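You operate a simulated robot arm through the tools that you are given. There is no shell and no other tool.

You run a simulated two-armed robot. Do the job below in one go: nothing can be reset, and whatever is moved stays where it is left.

Task
Find the sensor that reads OPEN and swap in the plug marked NEW.
Fine: switch the box on to test and off at the end; the bad plug goes into the rack.
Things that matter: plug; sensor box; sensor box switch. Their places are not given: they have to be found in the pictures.

Only the result counts: the job must be done as asked and must still hold three seconds after the hand-in. Knocking over, shifting, dropping, spilling or breaking anything else fails it.

Robot
Two 6-joint arms with two-finger grippers on one trunk that stands fixed in place. Base frame: the origin is at the foot of the trunk, x ahead of it, y to its left, z up. Lengths are in mm, angles in rad, forces in N, time in s.
The left shoulder is at [70, 148, 1317], the right one opposite. With the tool pointing down near the work surface each hand reaches from about 420 to 600 mm from the base axis, measured 20 degrees to its own side. Payload 2.69 kg a hand.
The tool frame of a hand sits at the grasp point between the pads (the TCP): z along the fingers, y along the line on which they close. The tips reach 20 mm beyond it. The gripper opens to 100 mm; its body begins 63 mm behind the TCP.
Orientation is that of the tool frame in the base frame, as a unit quaternion [w, x, y, z]. With the fingers straight down and closing along the base's y, the tool's x points along the base's -x, its y along +y and its z along -z.

Tools
- The arms move only by the tool apply_moves. It takes "left_steps", "right_steps" or both (then of equal length, played together; a hand with none holds still); each is a list of rows, each a list of 7 numbers: the shift along the tool's x, y, z in mm, then the turn, a rotation vector about the tool's x, y, z in rad, then the finger opening in mm, from 0 to 100. In form: [[x, y, z, rx, ry, rz, gripper], ...]. A call has 1 to 20 rows; each row is the pose to reach, as a shift and turn from the pose commanded when the call began, along the tool's axes at that moment. Rows are played at 5 a second. More than 50 mm and 0.15 rad between two rows, or a gripper value outside its range, and nothing of the call is played. Where a pose cannot be reached the arm comes as near as it can. A force on the tool above 40 N (or 10 N above the force at the start of the call, whichever is more), or a blocked arm, ends the call early, and 0.2 s more pass. Each finger travels about 45 mm/s and halts on what it meets, pressing with about 40 N; the grip force reading is that of the motor and also rises with nothing between the fingers. The clock runs only during rows and for 0.2 s after the last one: add rows that repeat a pose to give the fingers time. It gives the time, the measured TCP pose, the force on the tool (base axes), the opening and the grip force at its end, in the units of the frame above (readings bear some noise), with the torque about the TCP (base axes, N m) and any sound that the robot's microphone picked up.
- Cameras (640 x 400 px; columns grow to the right, rows downward): "scene" is now at [117.2, 39.7, 1527.3]; the picture's right is [0.53, -0.85, 0.00], its down [-0.63, -0.40, -0.66] and it looks along [0.56, 0.35, -0.75] (base axes); focal length 362 px, centre (320, 200). "left" rides on the left gripper at [70, 19, -99] in its tool frame; the picture's right is [-0.26, 0.97, 0.00], its down [-0.75, -0.20, -0.63] and it looks along [-0.61, -0.16, 0.78] (tool axes); focal length 230 px, centre (320, 200). "right" rides on the right gripper at [70, -18, -99] in its tool frame; the picture's right is [0.26, 0.97, 0.00], its down [-0.75, 0.20, -0.63] and it looks along [-0.61, 0.16, 0.78] (tool axes); focal length 230 px, centre (320, 200).
- snapshot(camera): a new picture of that camera. It takes no simulated time.
- slide_trunk(by): slides the trunk up (or, below 0, down) by that many mm; the arms and the scene camera ride with it, the base frame stays. It gives what a move gives, with no picture.
- head_to(pan, tilt): turns the head with the scene camera to pan (to the left, within 1.501 rad either way) and tilt (down, from -0.506 to 1.204), counted from straight ahead of the robot. It gives what a move gives.
- locate(camera, pixels): for up to 12 pixels [column, row] of the newest picture of that camera ("zoom" is the newest enlarged one), the place [x, y, z] in the base frame of the surface seen there, good to about 2 mm. It takes no simulated time.
- close_up(camera, box): a new picture of the part [left, top, right, bottom] of that camera's present view, enlarged. It takes no simulated time.
- finish_job(): hands the job in; it is judged then, once.

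Leave the grippers open and the arms clear of the work at the hand-in unless told otherwise.

The tools are called after ">>>" as name(argument=value, ...) on one line, values as JSON. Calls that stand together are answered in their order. apply_moves: Moves the arms, as the interface text tells. Its arguments: {"type":"object","properties":{"left_steps":{"type":"array","items":{"type":"array","items":{"type":"number"}}},"right_steps":{"type":"array","items":{"type":"array","items":{"type":"number"}}}},"required":[]} The other tools are called the same way: slide_trunk (by) moves the trunk up or down; head_to (pan, tilt) turns the head that bears the scene camera; snapshot (camera) takes a picture; locate (camera, pixels) gives the place of the surface under pixels of a picture; close_up (camera, box) takes an enlarged picture of a part of a camera's view; finish_job () hands the job in.

At the start:

```text
t: 0.0
left_tool_pos: [255.0, 284.7, 1191.5]
left_tool_rot: [0.0, 0.0, 1.0, -0.001]
left_ft_force: [-0.6, -0.4, 0.3]
left_wrist_torque: [-0.02, 0.01, 0.01]
left_gripper_width: 100.1
left_gripper_force: 0.0
right_tool_pos: [523.4, 66.7, 1183.8]
right_tool_rot: [0.0, -0.001, 1.0, 0.0]
right_ft_force: [-0.7, 0.1, 0.2]
right_wrist_torque: [0.04, -0.03, 0.01]
right_gripper_width: 100.2
right_gripper_force: 0.1
trunk travel left (down, up): [-875.0, 65.0]
head pan, tilt (commanded): [0.559, 0.845]
```

scene: 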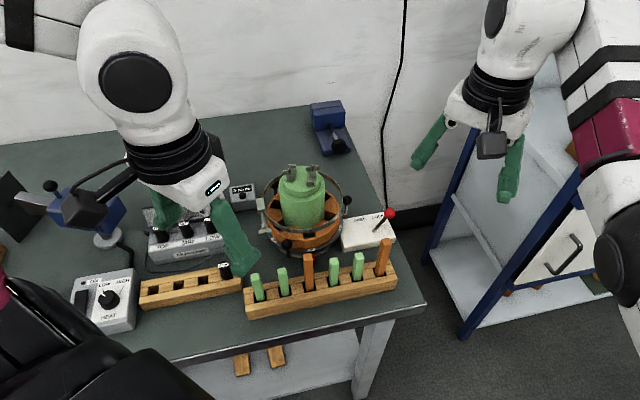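
right: 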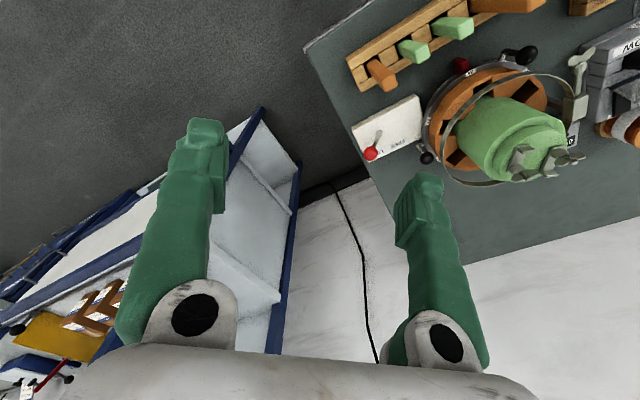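
left: 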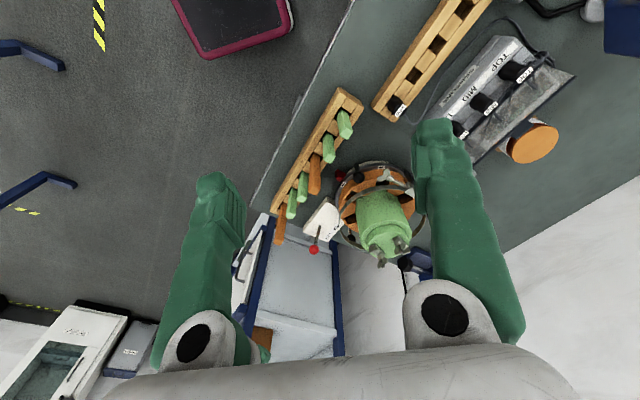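

I see a bench with a sensor box (three plugs, TOP/MID/BOT), a rack with a black plug in it, and other equipment. I'll take enlarged pictures of the scene and left views to read the labels.

>>> close_up(camera="scene", box=[60, 160, 260, 340])

>>> close_up(camera="left", box=[360, 0, 600, 170])

>>> close_up(camera="scene", box=[220, 140, 430, 330])

```text
2.22 times, centred on (160, 250) of scene
```

zoom: 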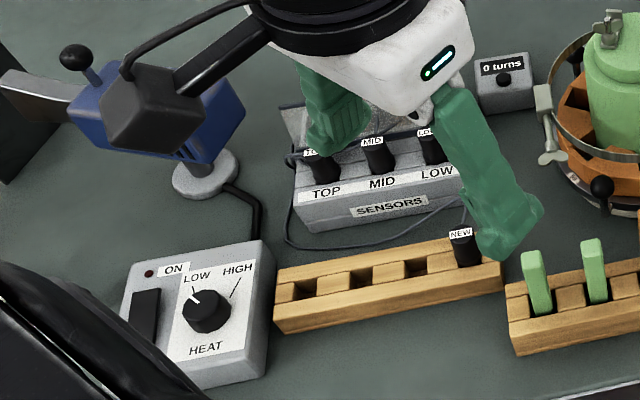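

```text
2.35 times, centred on (480, 85) of left
```

zoom: 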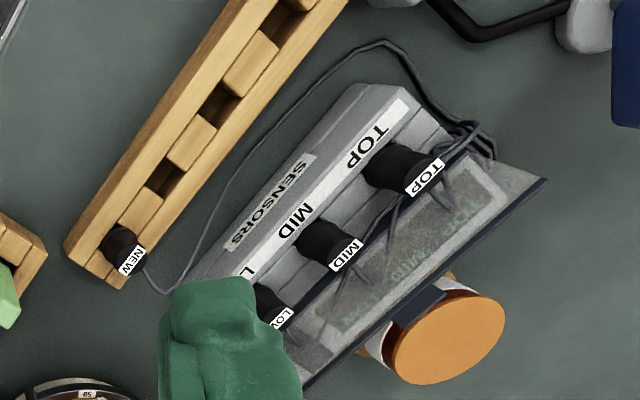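

```text
2.11 times, centred on (325, 235) of scene
```

zoom: 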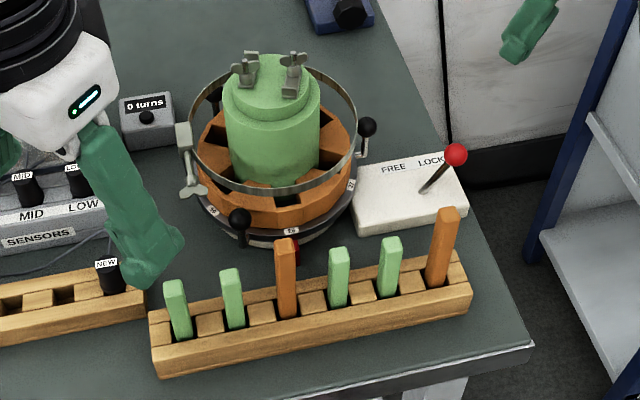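

The left hand blocks part of the sensor box. I'll locate a few points first to get the bench height and box geometry.

>>> snapshot(camera="scene")

>>> locate(camera="scene", pixels=[[158, 230], [185, 228], [212, 225], [224, 268], [145, 300], [238, 285], [110, 300], [150, 270], [240, 192], [190, 252], [60, 240], [300, 180]])

>>> snapshot(camera="left")

>>> locate(camera="left", pixels=[[514, 69], [484, 100], [460, 127], [400, 105], [480, 70], [530, 100], [540, 140], [574, 75], [475, 163], [380, 105], [490, 2], [448, 12]])

```text
taken
```

scene: 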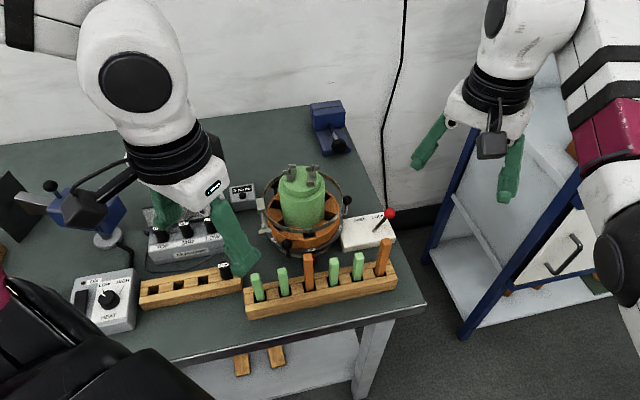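

```text
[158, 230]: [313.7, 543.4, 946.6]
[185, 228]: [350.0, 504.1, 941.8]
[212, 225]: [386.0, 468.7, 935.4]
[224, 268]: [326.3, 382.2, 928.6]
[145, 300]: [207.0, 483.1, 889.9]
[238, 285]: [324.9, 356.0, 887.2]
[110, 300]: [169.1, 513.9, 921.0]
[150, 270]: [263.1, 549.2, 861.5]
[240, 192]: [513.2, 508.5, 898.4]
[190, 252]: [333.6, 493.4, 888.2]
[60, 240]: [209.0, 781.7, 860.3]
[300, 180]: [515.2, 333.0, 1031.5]
```

```text
taken
```

left: 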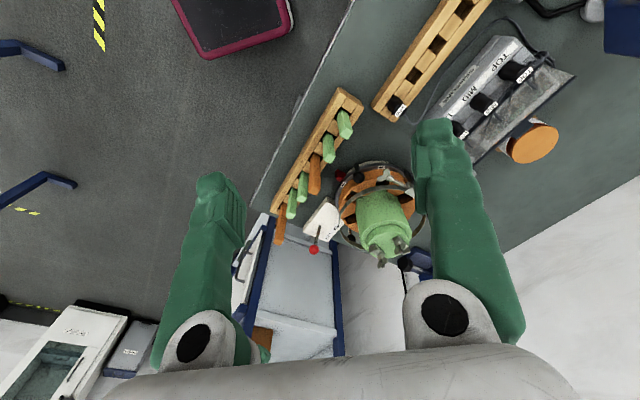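

```text
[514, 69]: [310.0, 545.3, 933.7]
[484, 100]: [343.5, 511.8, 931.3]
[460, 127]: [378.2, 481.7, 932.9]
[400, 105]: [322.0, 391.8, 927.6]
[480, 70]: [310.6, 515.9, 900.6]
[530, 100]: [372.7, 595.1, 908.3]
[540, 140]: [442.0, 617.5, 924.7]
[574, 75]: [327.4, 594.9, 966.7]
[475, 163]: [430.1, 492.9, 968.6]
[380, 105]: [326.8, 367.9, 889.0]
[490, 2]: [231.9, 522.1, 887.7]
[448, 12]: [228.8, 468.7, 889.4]
```

The bench top is near z=860, the sensor box plugs sit near (310,545), (345,510) and (380,478), and the NEW plug is near (322,391). I'll move the left hand to the left so its camera sees the box and the scene view clears.

>>> apply_moves(left_steps=[[10, 40, 0, 0, 0, 0, 100], [20, 80, 0, 0, 0, 0, 100], [30, 120, 0, 0, 0, 0, 100], [40, 160, 0, 0, 0, 0, 100], [50, 200, 0, 0, 0, 0, 100], [50, 200, 0, 0, 0, 0, 100]])

>>> snapshot(camera="scene")

>>> snapshot(camera="left")

```text
t: 1.4
left_tool_pos: [291.0, 344.7, 1198.3]
left_tool_rot: [0.0, 0.0, 1.0, 0.001]
left_ft_force: [-0.2, 0.2, 0.8]
left_wrist_torque: [0.05, 0.02, 0.01]
left_gripper_width: 100.1
left_gripper_force: 0.0
left hand out of reach, approached as far as the arm can: row 1, 2, 3, 4, 5, 6
right_tool_pos: [521.6, 63.2, 1183.8]
right_tool_rot: [0.0, 0.0, 1.0, 0.001]
right_ft_force: [-1.2, -0.5, -0.4]
right_wrist_torque: [0.02, 0.03, 0.01]
right_gripper_width: 100.1
right_gripper_force: 0.1
trunk travel left (down, up): [-875.0, 65.0]
head pan, tilt (commanded): [0.559, 0.845]
```

```text
taken
```

scene: 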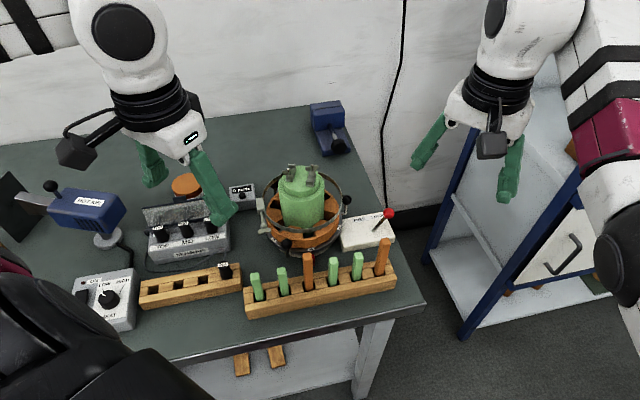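

```text
taken
```

left: 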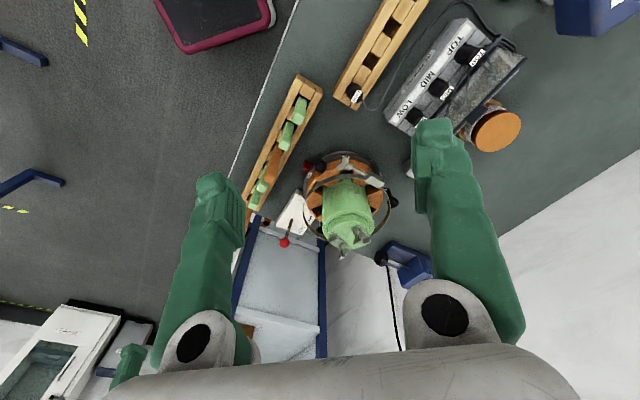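

The blue tool next to the HEAT box is labelled "HOT AIR", so that box probably isn't the sensor switch. I'll enlarge the sensor box to look for its own switch.

>>> close_up(camera="scene", box=[130, 165, 250, 290])

>>> close_up(camera="left", box=[330, 0, 550, 170])

>>> close_up(camera="scene", box=[30, 170, 150, 340])

```text
3.20 times, centred on (190, 228) of scene
```

zoom: 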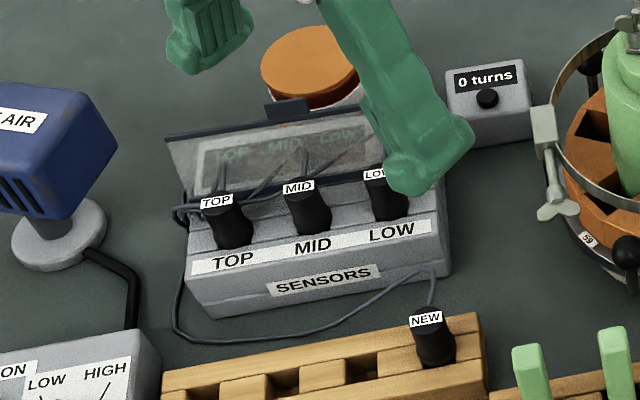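

```text
2.35 times, centred on (440, 85) of left
```

zoom: 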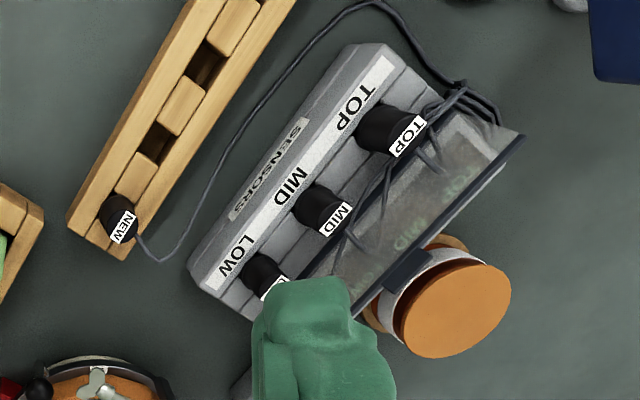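

```text
2.35 times, centred on (90, 255) of scene
```

zoom: 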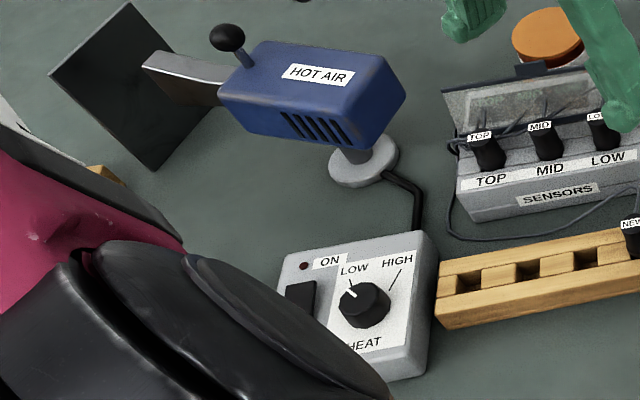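

The box has a tilted display panel with faint TOP / MID / LOW text and no switch visible yet. I'll bring both arms off to the right so the scene camera can see everything.

>>> apply_moves(left_steps=[[0, 0, 0, 0, 0, 0, 100], [-20, -40, 0, 0, 0, 0, 100], [-40, -80, 0, 0, 0, 0, 100], [-60, -120, 0, 0, 0, 0, 100], [-80, -160, 0, 0, 0, 0, 100], [-100, -200, 0, 0, 0, 0, 100], [-120, -240, 0, 0, 0, 0, 100], [-140, -280, 0, 0, 0, 0, 100], [-140, -310, 0, 0, 0, 0, 100], [-140, -310, 0, 0, 0, 0, 100]], right_steps=[[0, -40, 0, 0, 0, 0, 100], [0, -80, 0, 0, 0, 0, 100], [0, -120, 0, 0, 0, 0, 100], [0, -160, 0, 0, 0, 0, 100], [0, -200, 0, 0, 0, 0, 100], [0, -220, 0, 0, 0, 0, 100], [0, -220, 0, 0, 0, 0, 100], [0, -220, 0, 0, 0, 0, 100], [0, -220, 0, 0, 0, 0, 100], [0, -220, 0, 0, 0, 0, 100]])

>>> snapshot(camera="scene")

>>> snapshot(camera="left")

>>> close_up(camera="scene", box=[130, 165, 250, 290])

```text
t: 3.6
left_tool_pos: [281.3, 306.9, 1178.9]
left_tool_rot: [0.001, 0.001, 1.0, -0.001]
left_ft_force: [-0.1, 0.3, -0.3]
left_wrist_torque: [0.01, -0.02, 0.01]
left_gripper_width: 100.0
left_gripper_force: 0.2
left hand out of reach, approached as far as the arm can: row 2, 3, 4, 5, 6, 7, 8, 9, 10
right_tool_pos: [590.1, -144.4, 1171.2]
right_tool_rot: [0.0, -0.001, 1.0, 0.001]
right_ft_force: [0.1, 0.2, 0.6]
right_wrist_torque: [-0.01, -0.02, 0.02]
right_gripper_width: 99.7
right_gripper_force: 0.1
right hand out of reach, approached as far as the arm can: row 1, 2, 3, 4, 5, 6, 7, 8, 9, 10
trunk travel left (down, up): [-875.0, 65.0]
head pan, tilt (commanded): [0.559, 0.845]
```

```text
taken
```

scene: 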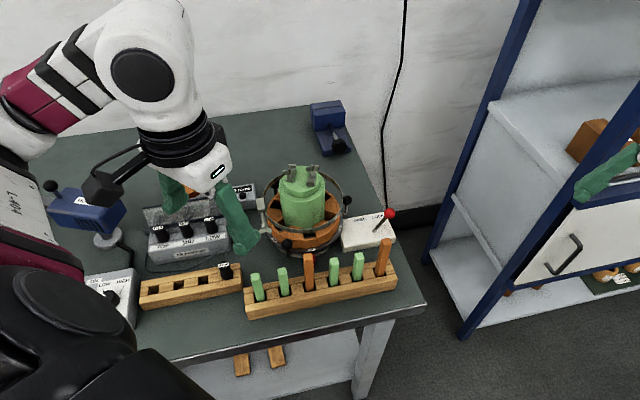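

```text
taken
```

left: 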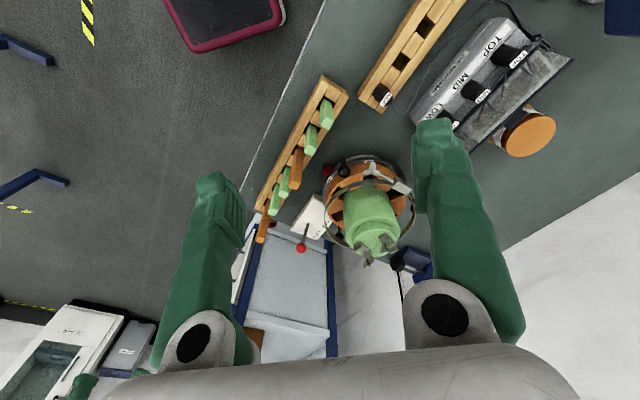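

```text
3.20 times, centred on (190, 228) of scene
```

zoom: 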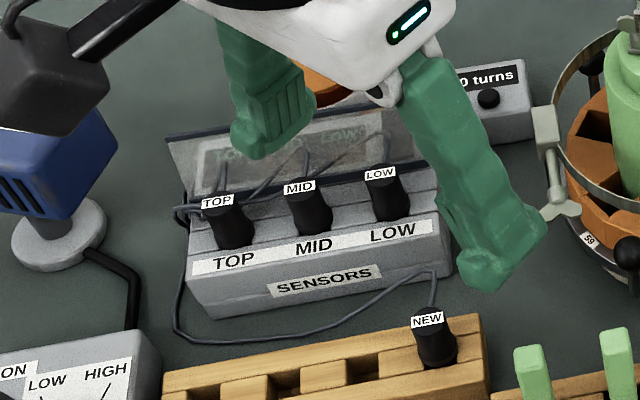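

The left hand still blocks the view and keeps hitting its reach limits at this height. I'll lower it a bit while moving it to the right and forward, staying well above the bench items.

>>> apply_moves(left_steps=[[-10, -20, 20, 0, 0, 0, 100], [-20, -50, 40, 0, 0, 0, 100], [-40, -80, 60, 0, 0, 0, 100], [-60, -110, 70, 0, 0, 0, 100], [-80, -140, 70, 0, 0, 0, 100], [-100, -170, 70, 0, 0, 0, 100], [-110, -200, 70, 0, 0, 0, 100], [-110, -200, 70, 0, 0, 0, 100]])

>>> snapshot(camera="scene")

>>> snapshot(camera="right")

>>> close_up(camera="scene", box=[130, 165, 250, 290])

```text
t: 5.4
left_tool_pos: [281.6, 301.6, 1125.7]
left_tool_rot: [0.001, 0.0, 1.0, -0.001]
left_ft_force: [0.0, 0.5, -0.5]
left_wrist_torque: [0.02, 0.02, -0.02]
left_gripper_width: 100.0
left_gripper_force: 0.0
left hand out of reach, approached as far as the arm can: row 1, 2, 3, 4, 5, 6, 7, 8
right_tool_pos: [592.4, -142.4, 1172.2]
right_tool_rot: [0.0, -0.001, 1.0, 0.0]
right_ft_force: [-0.4, -0.2, 0.6]
right_wrist_torque: [-0.02, -0.02, 0.01]
right_gripper_width: 100.2
right_gripper_force: 0.0
trunk travel left (down, up): [-875.0, 65.0]
head pan, tilt (commanded): [0.559, 0.845]
```

```text
taken
```

scene: 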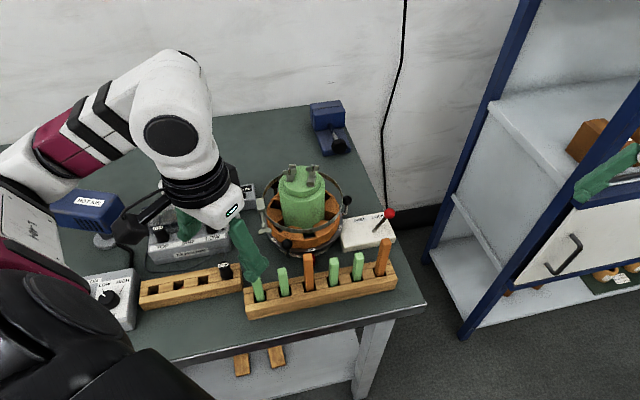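

```text
taken
```

right: 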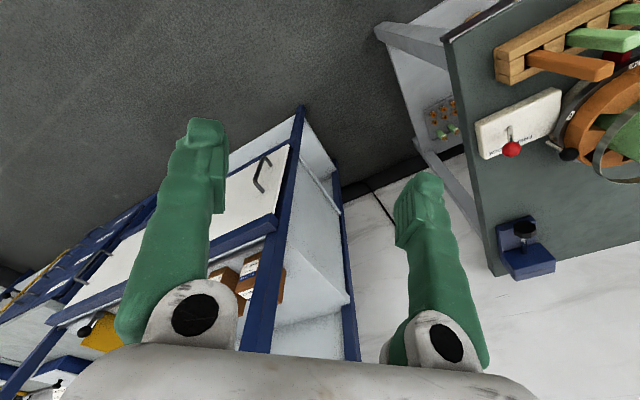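

```text
3.20 times, centred on (190, 228) of scene
```

zoom: 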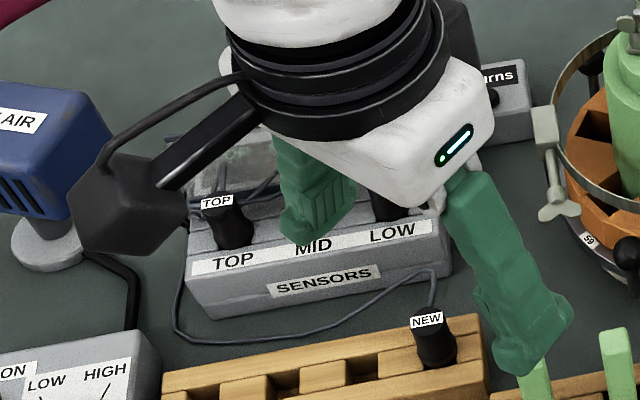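

The left hand can't come further right in this configuration because it is at its inner reach limit. I'll move it outward over the box instead, to about (380,485,1160), so its own camera looks down on the box.

>>> apply_moves(left_steps=[[-15, 30, -20, 0, 0, 0, 100], [-35, 65, -40, 0, 0, 0, 100], [-55, 100, -45, 0, 0, 0, 100], [-75, 140, -45, 0, 0, 0, 100], [-100, 180, -45, 0, 0, 0, 100], [-100, 180, -45, 0, 0, 0, 100]])

>>> snapshot(camera="left")

>>> snapshot(camera="scene")

```text
t: 6.8
left_tool_pos: [357.6, 435.2, 1167.4]
left_tool_rot: [0.0, -0.001, 1.0, 0.0]
left_ft_force: [0.0, -0.5, 0.1]
left_wrist_torque: [0.04, 0.02, 0.01]
left_gripper_width: 100.1
left_gripper_force: 0.1
left hand out of reach, approached as far as the arm can: row 5, 6
right_tool_pos: [591.3, -143.7, 1173.6]
right_tool_rot: [0.0, 0.0, 1.0, 0.001]
right_ft_force: [0.3, 0.2, 0.0]
right_wrist_torque: [0.04, 0.0, 0.02]
right_gripper_width: 99.8
right_gripper_force: 0.0
trunk travel left (down, up): [-875.0, 65.0]
head pan, tilt (commanded): [0.559, 0.845]
```

```text
taken
```

left: 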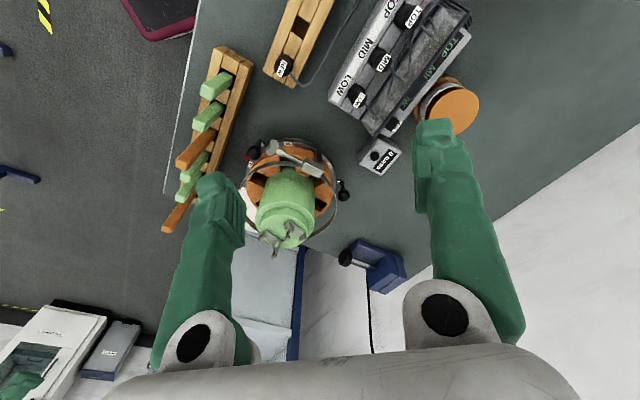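

```text
taken
```

scene: 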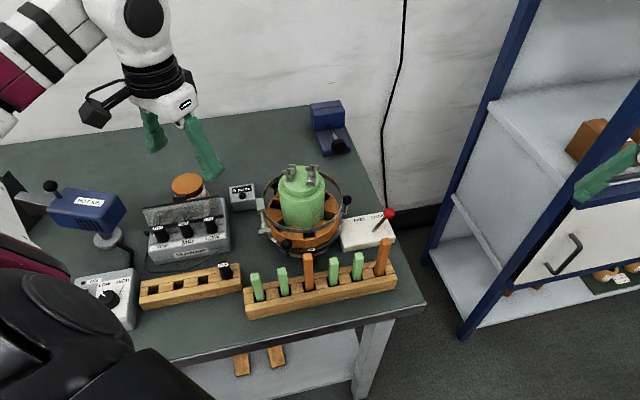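

Now both views of the box are clear. I'll enlarge both to find the switch.

>>> close_up(camera="scene", box=[130, 165, 250, 290])

>>> close_up(camera="left", box=[310, 0, 490, 130])

>>> close_up(camera="scene", box=[140, 165, 200, 215])

```text
3.20 times, centred on (190, 228) of scene
```

zoom: 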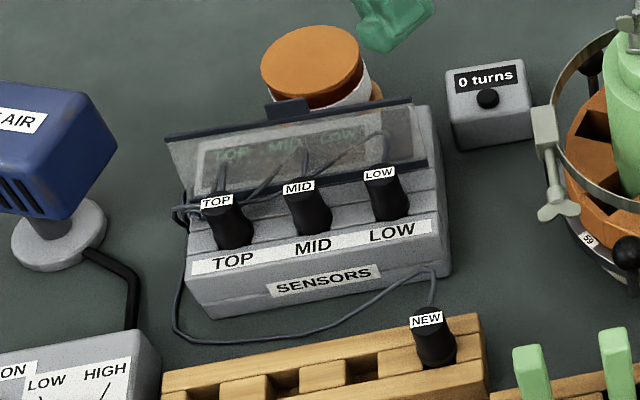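

```text
3.08 times, centred on (400, 65) of left
```

zoom: 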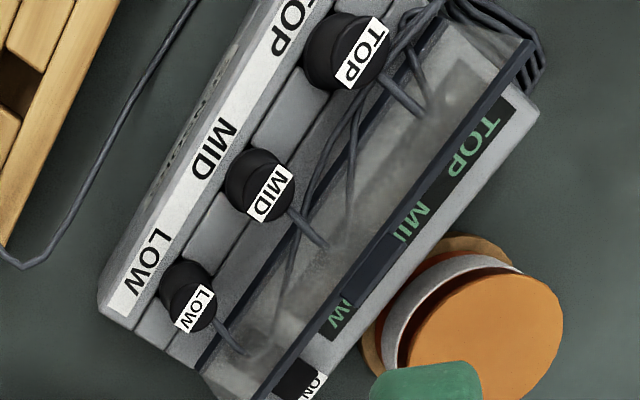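

```text
8.00 times, centred on (170, 190) of scene
```

zoom: 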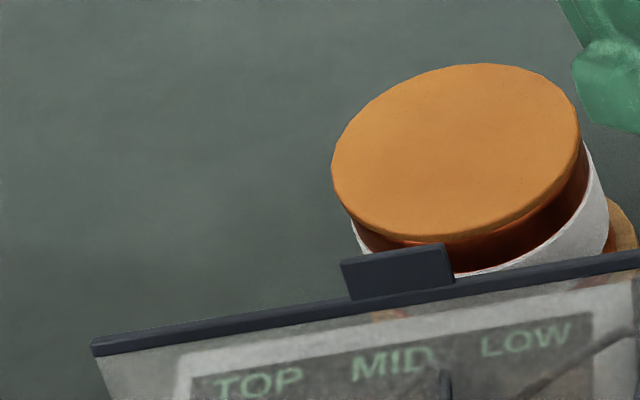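

I see a dusty clear flap standing at an angle, and behind it on the box top are the display (TOP, MID, LOW) and a black switch labelled "ON" at the LOW end. I'll locate those features for their geometry.

>>> close_up(camera="left", box=[310, 0, 490, 130])

>>> locate(camera="zoom", pixels=[[300, 378], [317, 385], [335, 320], [485, 130], [520, 115], [525, 50], [265, 385], [365, 280], [395, 245], [200, 365], [420, 30], [450, 385]])

>>> locate(camera="zoom", pixels=[[345, 35], [325, 50], [360, 60], [250, 175], [268, 195], [185, 285], [195, 308], [110, 310], [320, 150], [240, 260], [300, 20], [150, 340]])

```text
3.08 times, centred on (400, 65) of left
```

zoom: 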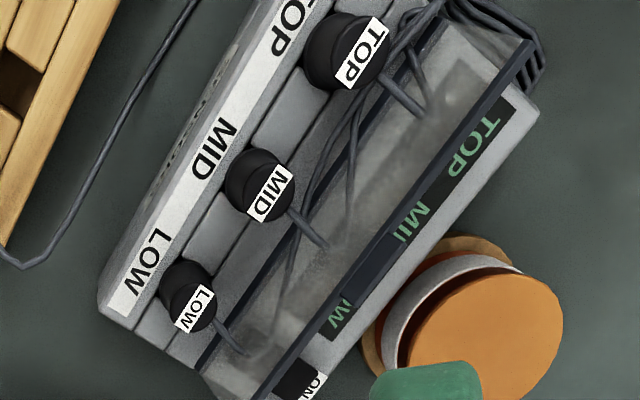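

```text
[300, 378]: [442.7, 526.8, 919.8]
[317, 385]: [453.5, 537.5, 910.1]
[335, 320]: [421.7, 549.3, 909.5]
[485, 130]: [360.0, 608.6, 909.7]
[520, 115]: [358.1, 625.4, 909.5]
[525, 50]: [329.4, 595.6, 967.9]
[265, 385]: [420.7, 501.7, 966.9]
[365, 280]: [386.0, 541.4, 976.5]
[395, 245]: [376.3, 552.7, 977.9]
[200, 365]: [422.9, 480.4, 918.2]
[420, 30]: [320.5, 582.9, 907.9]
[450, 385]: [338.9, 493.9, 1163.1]
```

```text
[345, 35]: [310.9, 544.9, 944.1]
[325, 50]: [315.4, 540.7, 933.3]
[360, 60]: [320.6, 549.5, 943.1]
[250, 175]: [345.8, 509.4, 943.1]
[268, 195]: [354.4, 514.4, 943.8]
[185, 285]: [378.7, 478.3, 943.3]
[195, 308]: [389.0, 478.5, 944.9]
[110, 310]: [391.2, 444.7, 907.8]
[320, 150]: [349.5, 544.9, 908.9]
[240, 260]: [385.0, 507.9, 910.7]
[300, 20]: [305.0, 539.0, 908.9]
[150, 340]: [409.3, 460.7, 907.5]
```

The switch sits behind the flap near (443,527,920), with its ON label on the rear side at (453,537). The flap's top edge is at z≈968, and the hinge line is just behind the plugs. Next I'll measure the finger size and enlarge the switch area.

>>> close_up(camera="left", box=[370, 90, 450, 140])

>>> locate(camera="left", pixels=[[416, 125], [450, 125], [433, 120], [418, 200], [440, 210], [465, 150], [195, 180], [235, 180], [243, 210], [215, 175], [370, 160], [385, 155]])

>>> close_up(camera="scene", box=[195, 180, 245, 215])

>>> close_up(camera="scene", box=[120, 90, 240, 190])

```text
8.00 times, centred on (410, 115) of left
```

zoom: 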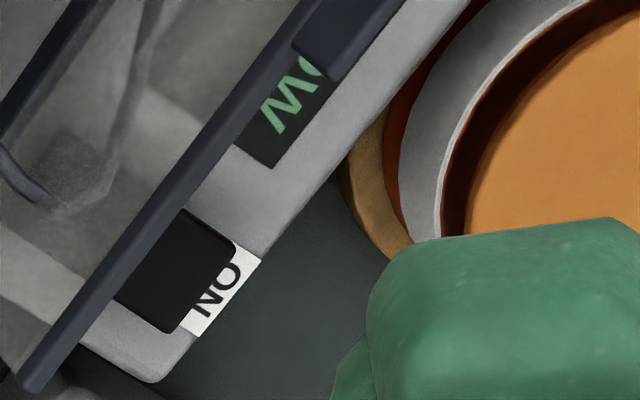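

```text
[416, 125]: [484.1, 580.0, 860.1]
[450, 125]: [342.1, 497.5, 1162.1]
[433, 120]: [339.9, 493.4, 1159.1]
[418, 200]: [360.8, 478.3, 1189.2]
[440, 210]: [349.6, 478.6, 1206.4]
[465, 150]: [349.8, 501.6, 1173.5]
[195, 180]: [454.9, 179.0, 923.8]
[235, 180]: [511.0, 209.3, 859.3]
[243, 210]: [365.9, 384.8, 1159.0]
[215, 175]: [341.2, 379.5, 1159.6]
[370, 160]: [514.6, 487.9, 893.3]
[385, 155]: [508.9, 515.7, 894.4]
```

```text
11.43 times, centred on (220, 198) of scene
```

zoom: 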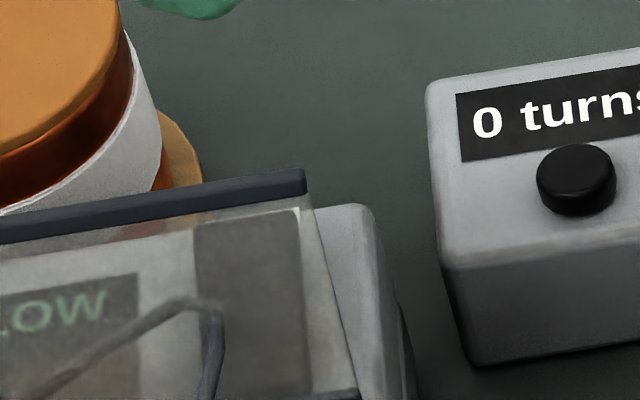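

```text
4.00 times, centred on (180, 140) of scene
```

zoom: 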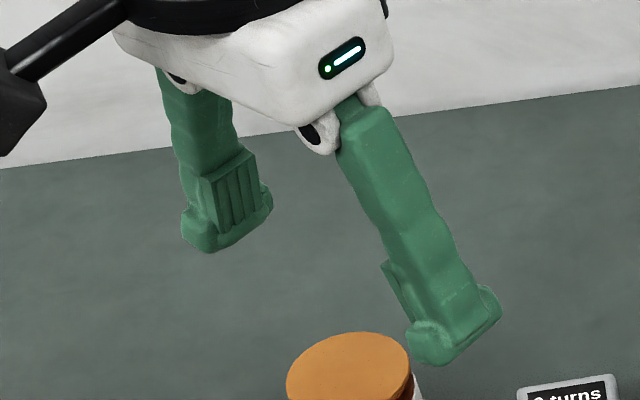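

The rocker's rear end is next to the ON label. Before working near the plugs I need the finger thickness and plug size, so I'll close the left gripper here in the air and look.

>>> apply_moves(left_steps=[[0, 0, 0, 0, 0, 0, 50], [0, 0, 0, 0, 0, 0, 0], [0, 0, 0, 0, 0, 0, 0], [0, 0, 0, 0, 0, 0, 0], [0, 0, 0, 0, 0, 0, 0], [0, 0, 0, 0, 0, 0, 0]])

>>> snapshot(camera="left")

>>> close_up(camera="scene", box=[130, 165, 250, 290])

>>> locate(camera="zoom", pixels=[[286, 205], [328, 205], [307, 228], [290, 225], [326, 225], [307, 195], [414, 345], [456, 345], [435, 363], [430, 320], [235, 245], [240, 185]])

>>> close_up(camera="scene", box=[120, 90, 240, 190])

```text
t: 8.2
left_tool_pos: [358.9, 436.5, 1166.6]
left_tool_rot: [0.0, -0.001, 1.0, 0.001]
left_ft_force: [-0.7, 0.3, 0.5]
left_wrist_torque: [-0.01, -0.01, -0.04]
left_gripper_width: 0.1
left_gripper_force: 18.3
right_tool_pos: [591.5, -142.8, 1172.5]
right_tool_rot: [0.0, 0.0, 1.0, 0.0]
right_ft_force: [-0.5, -0.3, -0.1]
right_wrist_torque: [0.02, 0.02, 0.02]
right_gripper_width: 100.3
right_gripper_force: 0.1
trunk travel left (down, up): [-875.0, 65.0]
head pan, tilt (commanded): [0.559, 0.845]
```

```text
taken
```

left: 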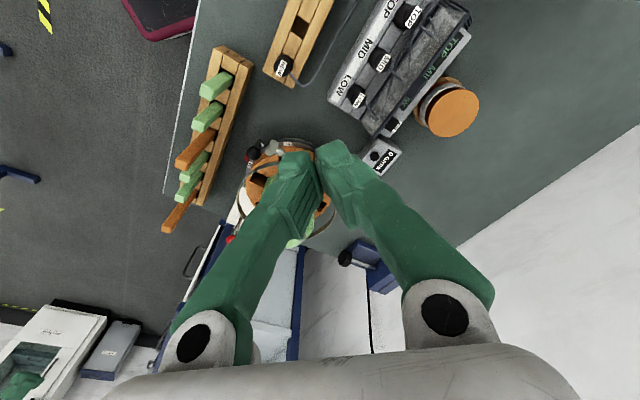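

```text
3.20 times, centred on (190, 228) of scene
```

zoom: 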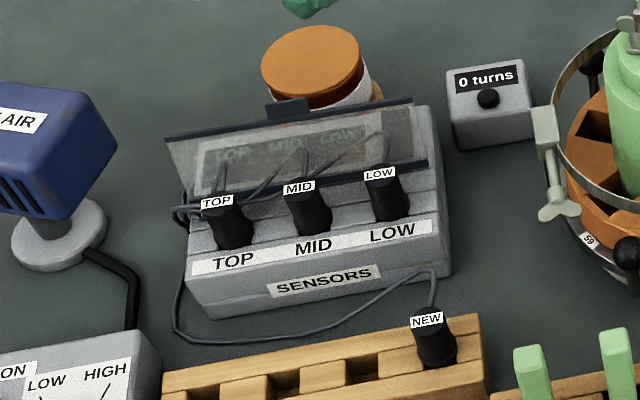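

```text
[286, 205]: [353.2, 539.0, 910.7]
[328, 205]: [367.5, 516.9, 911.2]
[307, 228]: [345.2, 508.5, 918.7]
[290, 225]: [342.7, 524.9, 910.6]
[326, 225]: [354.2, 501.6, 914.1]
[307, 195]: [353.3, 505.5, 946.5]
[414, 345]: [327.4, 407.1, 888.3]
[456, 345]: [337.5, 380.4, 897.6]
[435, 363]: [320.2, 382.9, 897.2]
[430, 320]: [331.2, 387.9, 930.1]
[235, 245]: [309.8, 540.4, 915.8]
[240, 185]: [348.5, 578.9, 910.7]
```

```text
4.00 times, centred on (180, 140) of scene
```

zoom: 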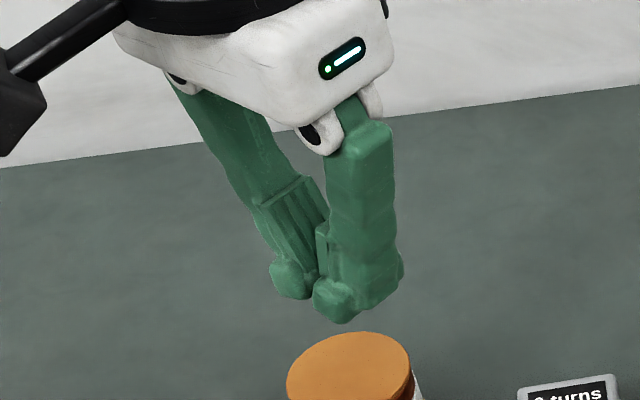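

The fingers pivot: each is roughly 21 mm thick and they meet at the tips. I'll leave them closed to press the switch. Next I'll turn the hand so its closing axis runs along the box row, and lower it in front of the switch, staying above the flap.

>>> apply_moves(left_steps=[[0, 0, 20, 0, 0, -0.13, 0], [0, 0, 40, 0, 0, -0.26, 0], [-10, 10, 60, 0, 0, -0.39, 0], [-20, 20, 80, 0, 0, -0.52, 0], [-30, 30, 95, 0, 0, -0.66, 0], [-40, 40, 110, 0, 0, -0.79, 0], [-40, 40, 110, 0, 0, -0.79, 0]])

>>> snapshot(camera="left")

>>> snapshot(camera="scene")

```text
t: 9.8
left_tool_pos: [397.6, 475.3, 1056.6]
left_tool_rot: [0.0, -0.387, 0.922, 0.0]
left_ft_force: [-0.5, 0.3, 0.2]
left_wrist_torque: [0.0, 0.04, 0.01]
left_gripper_width: 0.0
left_gripper_force: 28.6
right_tool_pos: [591.8, -144.1, 1173.3]
right_tool_rot: [0.0, 0.0, 1.0, 0.0]
right_ft_force: [0.3, -1.1, -1.2]
right_wrist_torque: [-0.01, 0.02, 0.0]
right_gripper_width: 99.9
right_gripper_force: 0.0
trunk travel left (down, up): [-875.0, 65.0]
head pan, tilt (commanded): [0.559, 0.845]
```

```text
taken
```

left: 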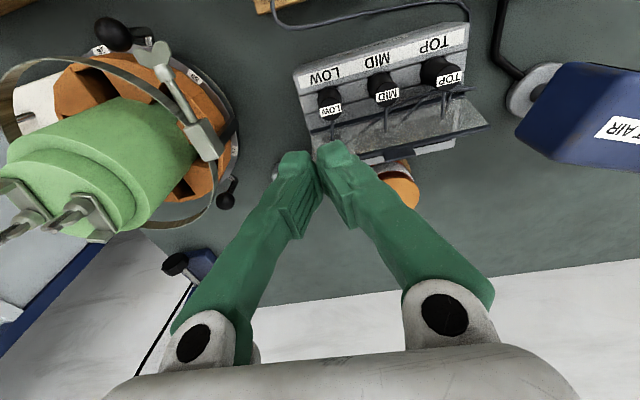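

```text
taken
```

scene: 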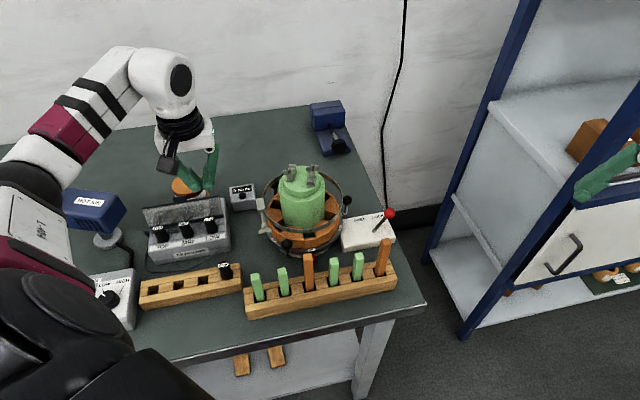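

This pose reaches well, and the camera shows the box with the plugs at top and the flap below them. Next I'll move the closed fingertips over the rear end of the rocker, tilting slightly outward for reach and stopping about 60 mm above it.

>>> apply_moves(left_steps=[[-20, 2, 0, 0, -0.1, 0, 0], [-45, 4, 0, 0, -0.2, 0, 0], [-69, 4, 0, 0, -0.2, 0, 0], [-69, 4, 30, 0, -0.2, 0, 0], [-69, 4, 55, 0, -0.2, 0, 0], [-69, 4, 55, 0, -0.2, 0, 0]])

>>> snapshot(camera="left")

>>> snapshot(camera="scene")

>>> close_up(camera="scene", box=[140, 160, 260, 260])

```text
t: 11.2
left_tool_pos: [444.6, 527.2, 1000.8]
left_tool_rot: [0.092, -0.382, 0.919, 0.038]
left_ft_force: [-0.3, -0.5, 0.1]
left_wrist_torque: [0.01, 0.04, 0.0]
left_gripper_width: 0.0
left_gripper_force: 29.7
right_tool_pos: [591.1, -143.1, 1173.5]
right_tool_rot: [0.0, 0.0, 1.0, 0.0]
right_ft_force: [0.0, 0.0, 0.1]
right_wrist_torque: [-0.04, 0.03, -0.03]
right_gripper_width: 99.8
right_gripper_force: 0.0
trunk travel left (down, up): [-875.0, 65.0]
head pan, tilt (commanded): [0.559, 0.845]
```

```text
taken
```

left: 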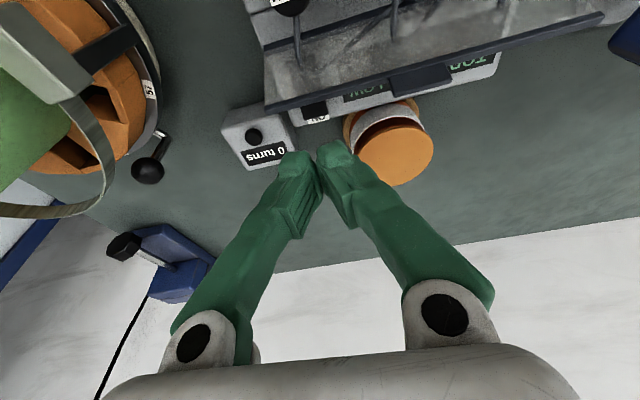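

```text
taken
```

scene: 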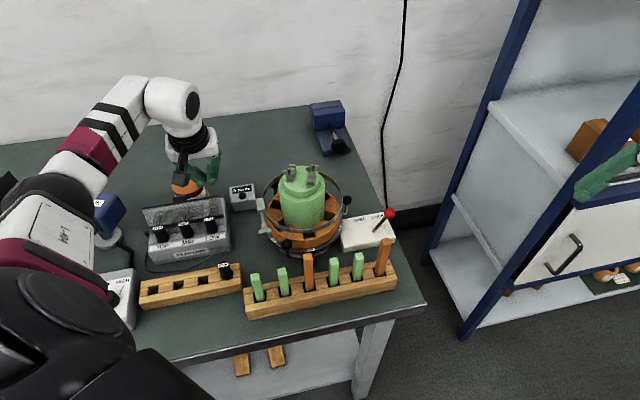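

```text
4.00 times, centred on (200, 210) of scene
```

zoom: 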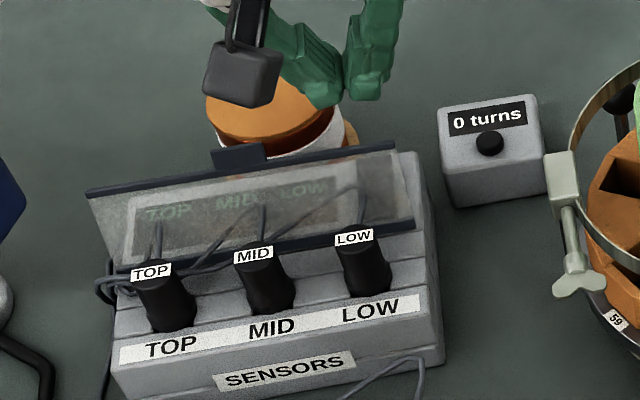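

The fingertips now hang above and behind the flap. I'll enlarge the left view to check the rocker at about (315,110) against the fingertips.

>>> close_up(camera="left", box=[260, 60, 500, 200])

>>> locate(camera="zoom", pixels=[[135, 130], [155, 135], [125, 140], [165, 120], [150, 160], [165, 155], [95, 240], [180, 230], [130, 125], [390, 65], [440, 45], [500, 25]])

```text
2.67 times, centred on (380, 130) of left
```

zoom: 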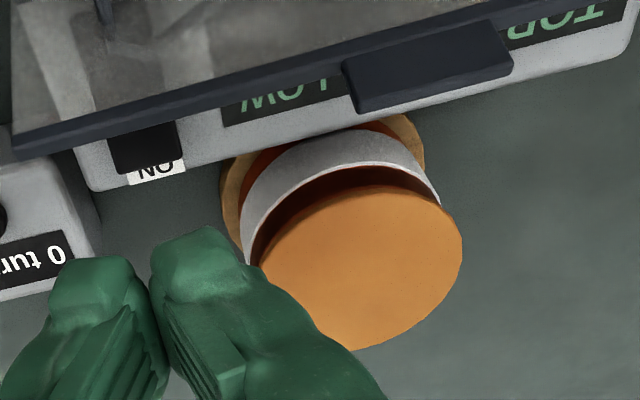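

```text
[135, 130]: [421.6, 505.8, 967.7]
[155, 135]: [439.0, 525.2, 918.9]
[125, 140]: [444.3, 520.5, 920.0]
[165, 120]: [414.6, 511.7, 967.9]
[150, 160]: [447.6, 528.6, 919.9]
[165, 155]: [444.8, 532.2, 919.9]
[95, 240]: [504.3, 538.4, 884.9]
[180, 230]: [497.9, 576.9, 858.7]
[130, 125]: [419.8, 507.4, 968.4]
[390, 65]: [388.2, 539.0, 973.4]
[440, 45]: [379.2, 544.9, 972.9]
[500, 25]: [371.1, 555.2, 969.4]
```

The rocker spans roughly u −43 to −60 and ends at its rear near (446,530), z≈920. A vertical tool would press the rear end better, so I'll remove the tilt and check the reach.

>>> apply_moves(left_steps=[[-3, 0, 0, 0, 0.1, 0, 0], [-6, 0, 0, 0, 0.2, 0, 0], [-6, 0, 0, 0, 0.2, 0, 0]])

```text
t: 12.0
left_tool_pos: [447.6, 530.6, 1001.8]
left_tool_rot: [0.0, -0.385, 0.923, 0.0]
left_ft_force: [0.1, -0.5, -0.4]
left_wrist_torque: [-0.01, 0.01, 0.0]
left_gripper_width: 0.0
left_gripper_force: 29.3
right_tool_pos: [590.5, -142.7, 1173.3]
right_tool_rot: [0.0, 0.0, 1.0, 0.0]
right_ft_force: [0.6, 0.6, 0.2]
right_wrist_torque: [0.01, 0.0, -0.01]
right_gripper_width: 99.9
right_gripper_force: 0.1
trunk travel left (down, up): [-875.0, 65.0]
head pan, tilt (commanded): [0.559, 0.845]
```

Vertical works: the TCP is over the rear end of the rocker at (447.6,530.6). I'll descend to about 6 mm above it and then check the view.

>>> apply_moves(left_steps=[[0, 0, 15, 0, 0, 0, 0], [0, 0, 30, 0, 0, 0, 0], [0, 0, 43, 0, 0, 0, 0], [0, 0, 53, 0, 0, 0, 0], [0, 0, 53, 0, 0, 0, 0]])

>>> snapshot(camera="left")

>>> close_up(camera="scene", box=[140, 160, 260, 260])

```text
t: 13.2
left_tool_pos: [448.0, 531.5, 949.0]
left_tool_rot: [0.0, -0.384, 0.923, 0.001]
left_ft_force: [0.2, -0.3, -0.8]
left_wrist_torque: [-0.01, 0.0, -0.03]
left_gripper_width: 0.2
left_gripper_force: 29.4
right_tool_pos: [592.1, -142.9, 1172.5]
right_tool_rot: [0.0, 0.001, 1.0, 0.0]
right_ft_force: [-0.7, 0.4, -1.0]
right_wrist_torque: [-0.01, 0.01, -0.03]
right_gripper_width: 99.9
right_gripper_force: 0.0
trunk travel left (down, up): [-875.0, 65.0]
head pan, tilt (commanded): [0.559, 0.845]
```

```text
taken
```

left: 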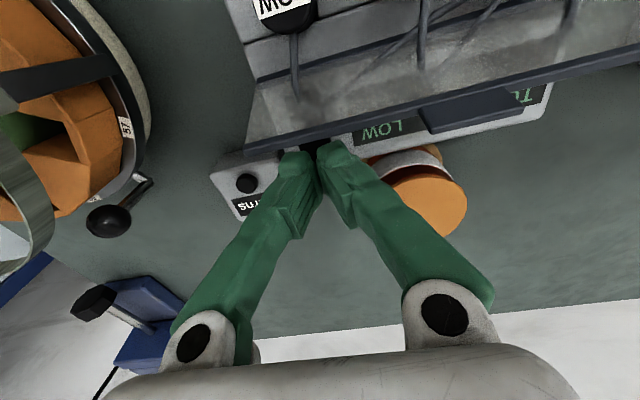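

```text
4.00 times, centred on (200, 210) of scene
```

zoom: 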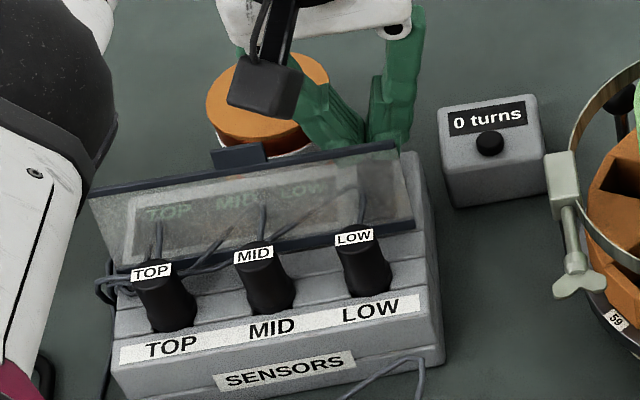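

The fingertips are just above the rocker's rear end and clear of the flap. I'll press down gently in small steps.

>>> apply_moves(left_steps=[[0, 0, 4, 0, 0, 0, 0], [0, 0, 8, 0, 0, 0, 0], [0, 0, 11, 0, 0, 0, 0], [0, 0, 13, 0, 0, 0, 0]])

>>> close_up(camera="scene", box=[140, 160, 260, 260])

>>> snapshot(camera="left")

```text
t: 14.2
left_tool_pos: [447.9, 529.4, 937.0]
left_tool_rot: [0.001, -0.385, 0.923, 0.001]
left_ft_force: [-0.8, 1.8, 4.2]
left_wrist_torque: [0.15, -0.06, -0.01]
left_gripper_width: 6.3
left_gripper_force: 29.9
right_tool_pos: [590.1, -143.7, 1173.3]
right_tool_rot: [0.0, 0.0, 1.0, 0.0]
right_ft_force: [0.1, -0.2, -0.3]
right_wrist_torque: [0.01, 0.01, 0.04]
right_gripper_width: 100.0
right_gripper_force: 0.0
trunk travel left (down, up): [-875.0, 65.0]
head pan, tilt (commanded): [0.559, 0.845]
```

```text
4.00 times, centred on (200, 210) of scene
```

zoom: 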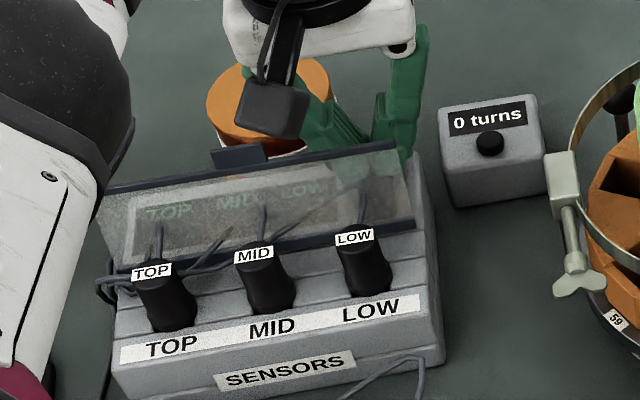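

```text
taken
```

left: 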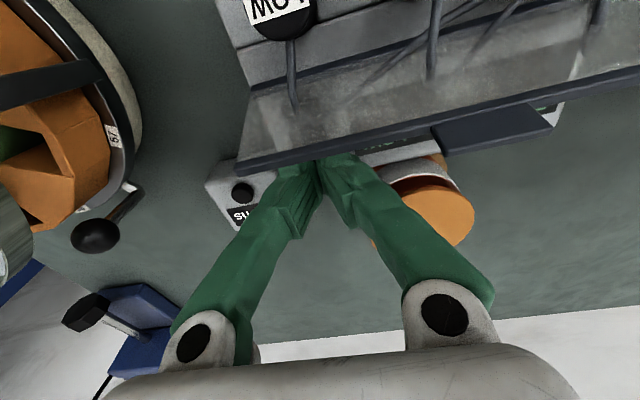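

The rocker wedged between the two fingertips and spread them 6 mm, so it isn't pressed properly. I'll lift, shift 11 mm along the row toward the LOW end so that one finger covers the rocker, and press again.

>>> apply_moves(left_steps=[[0, 0, -8, 0, 0, 0, 0], [0, 0, -14, 0, 0, 0, 0], [0, -6, -14, 0, 0, 0, 0], [0, -11, -14, 0, 0, 0, 0], [0, -11, -8, 0, 0, 0, 0], [0, -11, -3, 0, 0, 0, 0], [0, -11, 0, 0, 0, 0, 0]])

>>> close_up(camera="scene", box=[140, 160, 260, 260])

>>> snapshot(camera="left")

```text
t: 15.8
left_tool_pos: [455.6, 523.9, 936.0]
left_tool_rot: [0.001, -0.384, 0.923, 0.001]
left_ft_force: [1.0, 0.1, 1.6]
left_wrist_torque: [0.0, 0.01, 0.01]
left_gripper_width: 0.0
left_gripper_force: 30.0
right_tool_pos: [590.6, -142.7, 1173.3]
right_tool_rot: [-0.001, 0.0, 1.0, 0.001]
right_ft_force: [-0.1, 0.6, -0.5]
right_wrist_torque: [0.04, 0.02, -0.01]
right_gripper_width: 100.0
right_gripper_force: 0.1
trunk travel left (down, up): [-875.0, 65.0]
head pan, tilt (commanded): [0.559, 0.845]
```

```text
4.00 times, centred on (200, 210) of scene
```

zoom: 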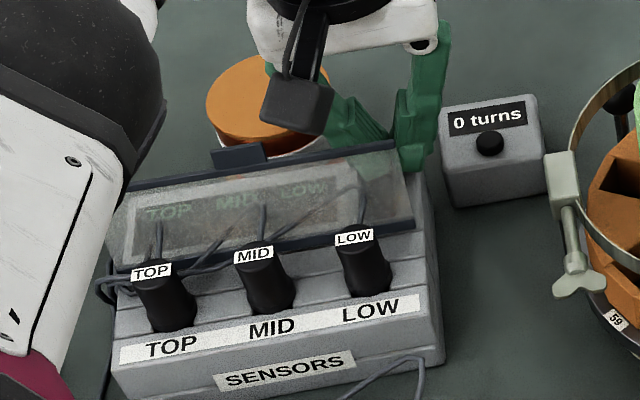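

```text
taken
```

left: 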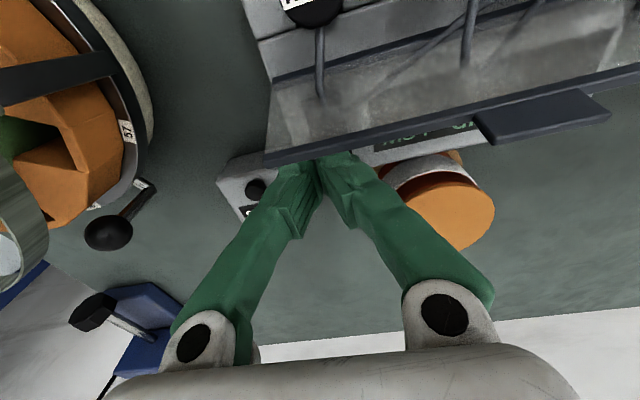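

The force is only 1.6 N at tip z≈916. I'll press further in 2 mm steps.

>>> apply_moves(left_steps=[[0, 0, 2, 0, 0, 0, 0], [0, 0, 4, 0, 0, 0, 0], [0, 0, 4, 0, 0, 0, 0]])

>>> close_up(camera="scene", box=[140, 160, 260, 260])

```text
t: 16.6
left_tool_pos: [456.8, 522.3, 933.9]
left_tool_rot: [0.003, -0.386, 0.923, 0.0]
left_ft_force: [1.6, 2.8, 8.0]
left_wrist_torque: [0.0, 0.05, -0.09]
left_gripper_width: 0.0
left_gripper_force: 29.7
right_tool_pos: [591.1, -143.2, 1173.0]
right_tool_rot: [0.0, 0.0, 1.0, -0.001]
right_ft_force: [0.8, 0.5, -0.8]
right_wrist_torque: [0.01, 0.0, -0.02]
right_gripper_width: 99.9
right_gripper_force: 0.0
trunk travel left (down, up): [-875.0, 65.0]
head pan, tilt (commanded): [0.559, 0.845]
```

```text
4.00 times, centred on (200, 210) of scene
```

zoom: 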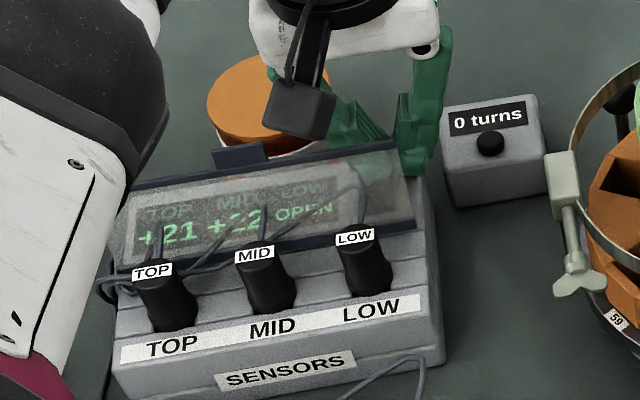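

The display has come on: TOP +21, MID +22, LOW OPEN. I'll lift off the rocker and confirm the reading with clearer views.

>>> apply_moves(left_steps=[[0, 0, -10, 0, 0, 0, 0], [0, 0, -30, 0, 0, 0, 0], [0, 0, -60, 0, 0, 0, 0], [0, 0, -90, 0, 0, 0, 0], [30, 0, -110, 0, 0, 0, 0], [30, 0, -110, 0, 0, 0, 0]])

>>> snapshot(camera="left")

>>> close_up(camera="scene", box=[140, 190, 250, 260])

```text
t: 18.0
left_tool_pos: [433.5, 502.0, 1042.9]
left_tool_rot: [0.0, -0.386, 0.923, -0.001]
left_ft_force: [-0.7, -0.3, 0.0]
left_wrist_torque: [0.0, 0.02, 0.02]
left_gripper_width: 0.1
left_gripper_force: 29.5
right_tool_pos: [590.5, -143.0, 1172.8]
right_tool_rot: [0.0, 0.0, 1.0, 0.0]
right_ft_force: [-0.1, -1.2, 0.4]
right_wrist_torque: [-0.02, 0.01, -0.03]
right_gripper_width: 100.0
right_gripper_force: 0.1
trunk travel left (down, up): [-875.0, 65.0]
head pan, tilt (commanded): [0.559, 0.845]
```

```text
taken
```

left: 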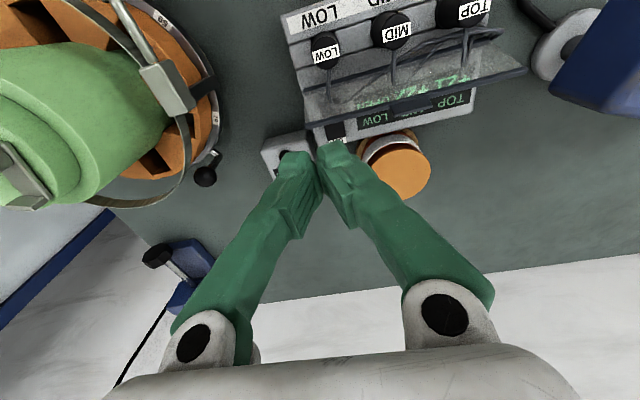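

```text
5.71 times, centred on (195, 225) of scene
```

zoom: 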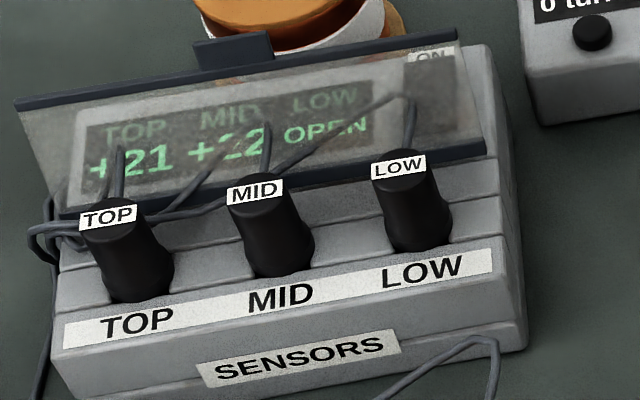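

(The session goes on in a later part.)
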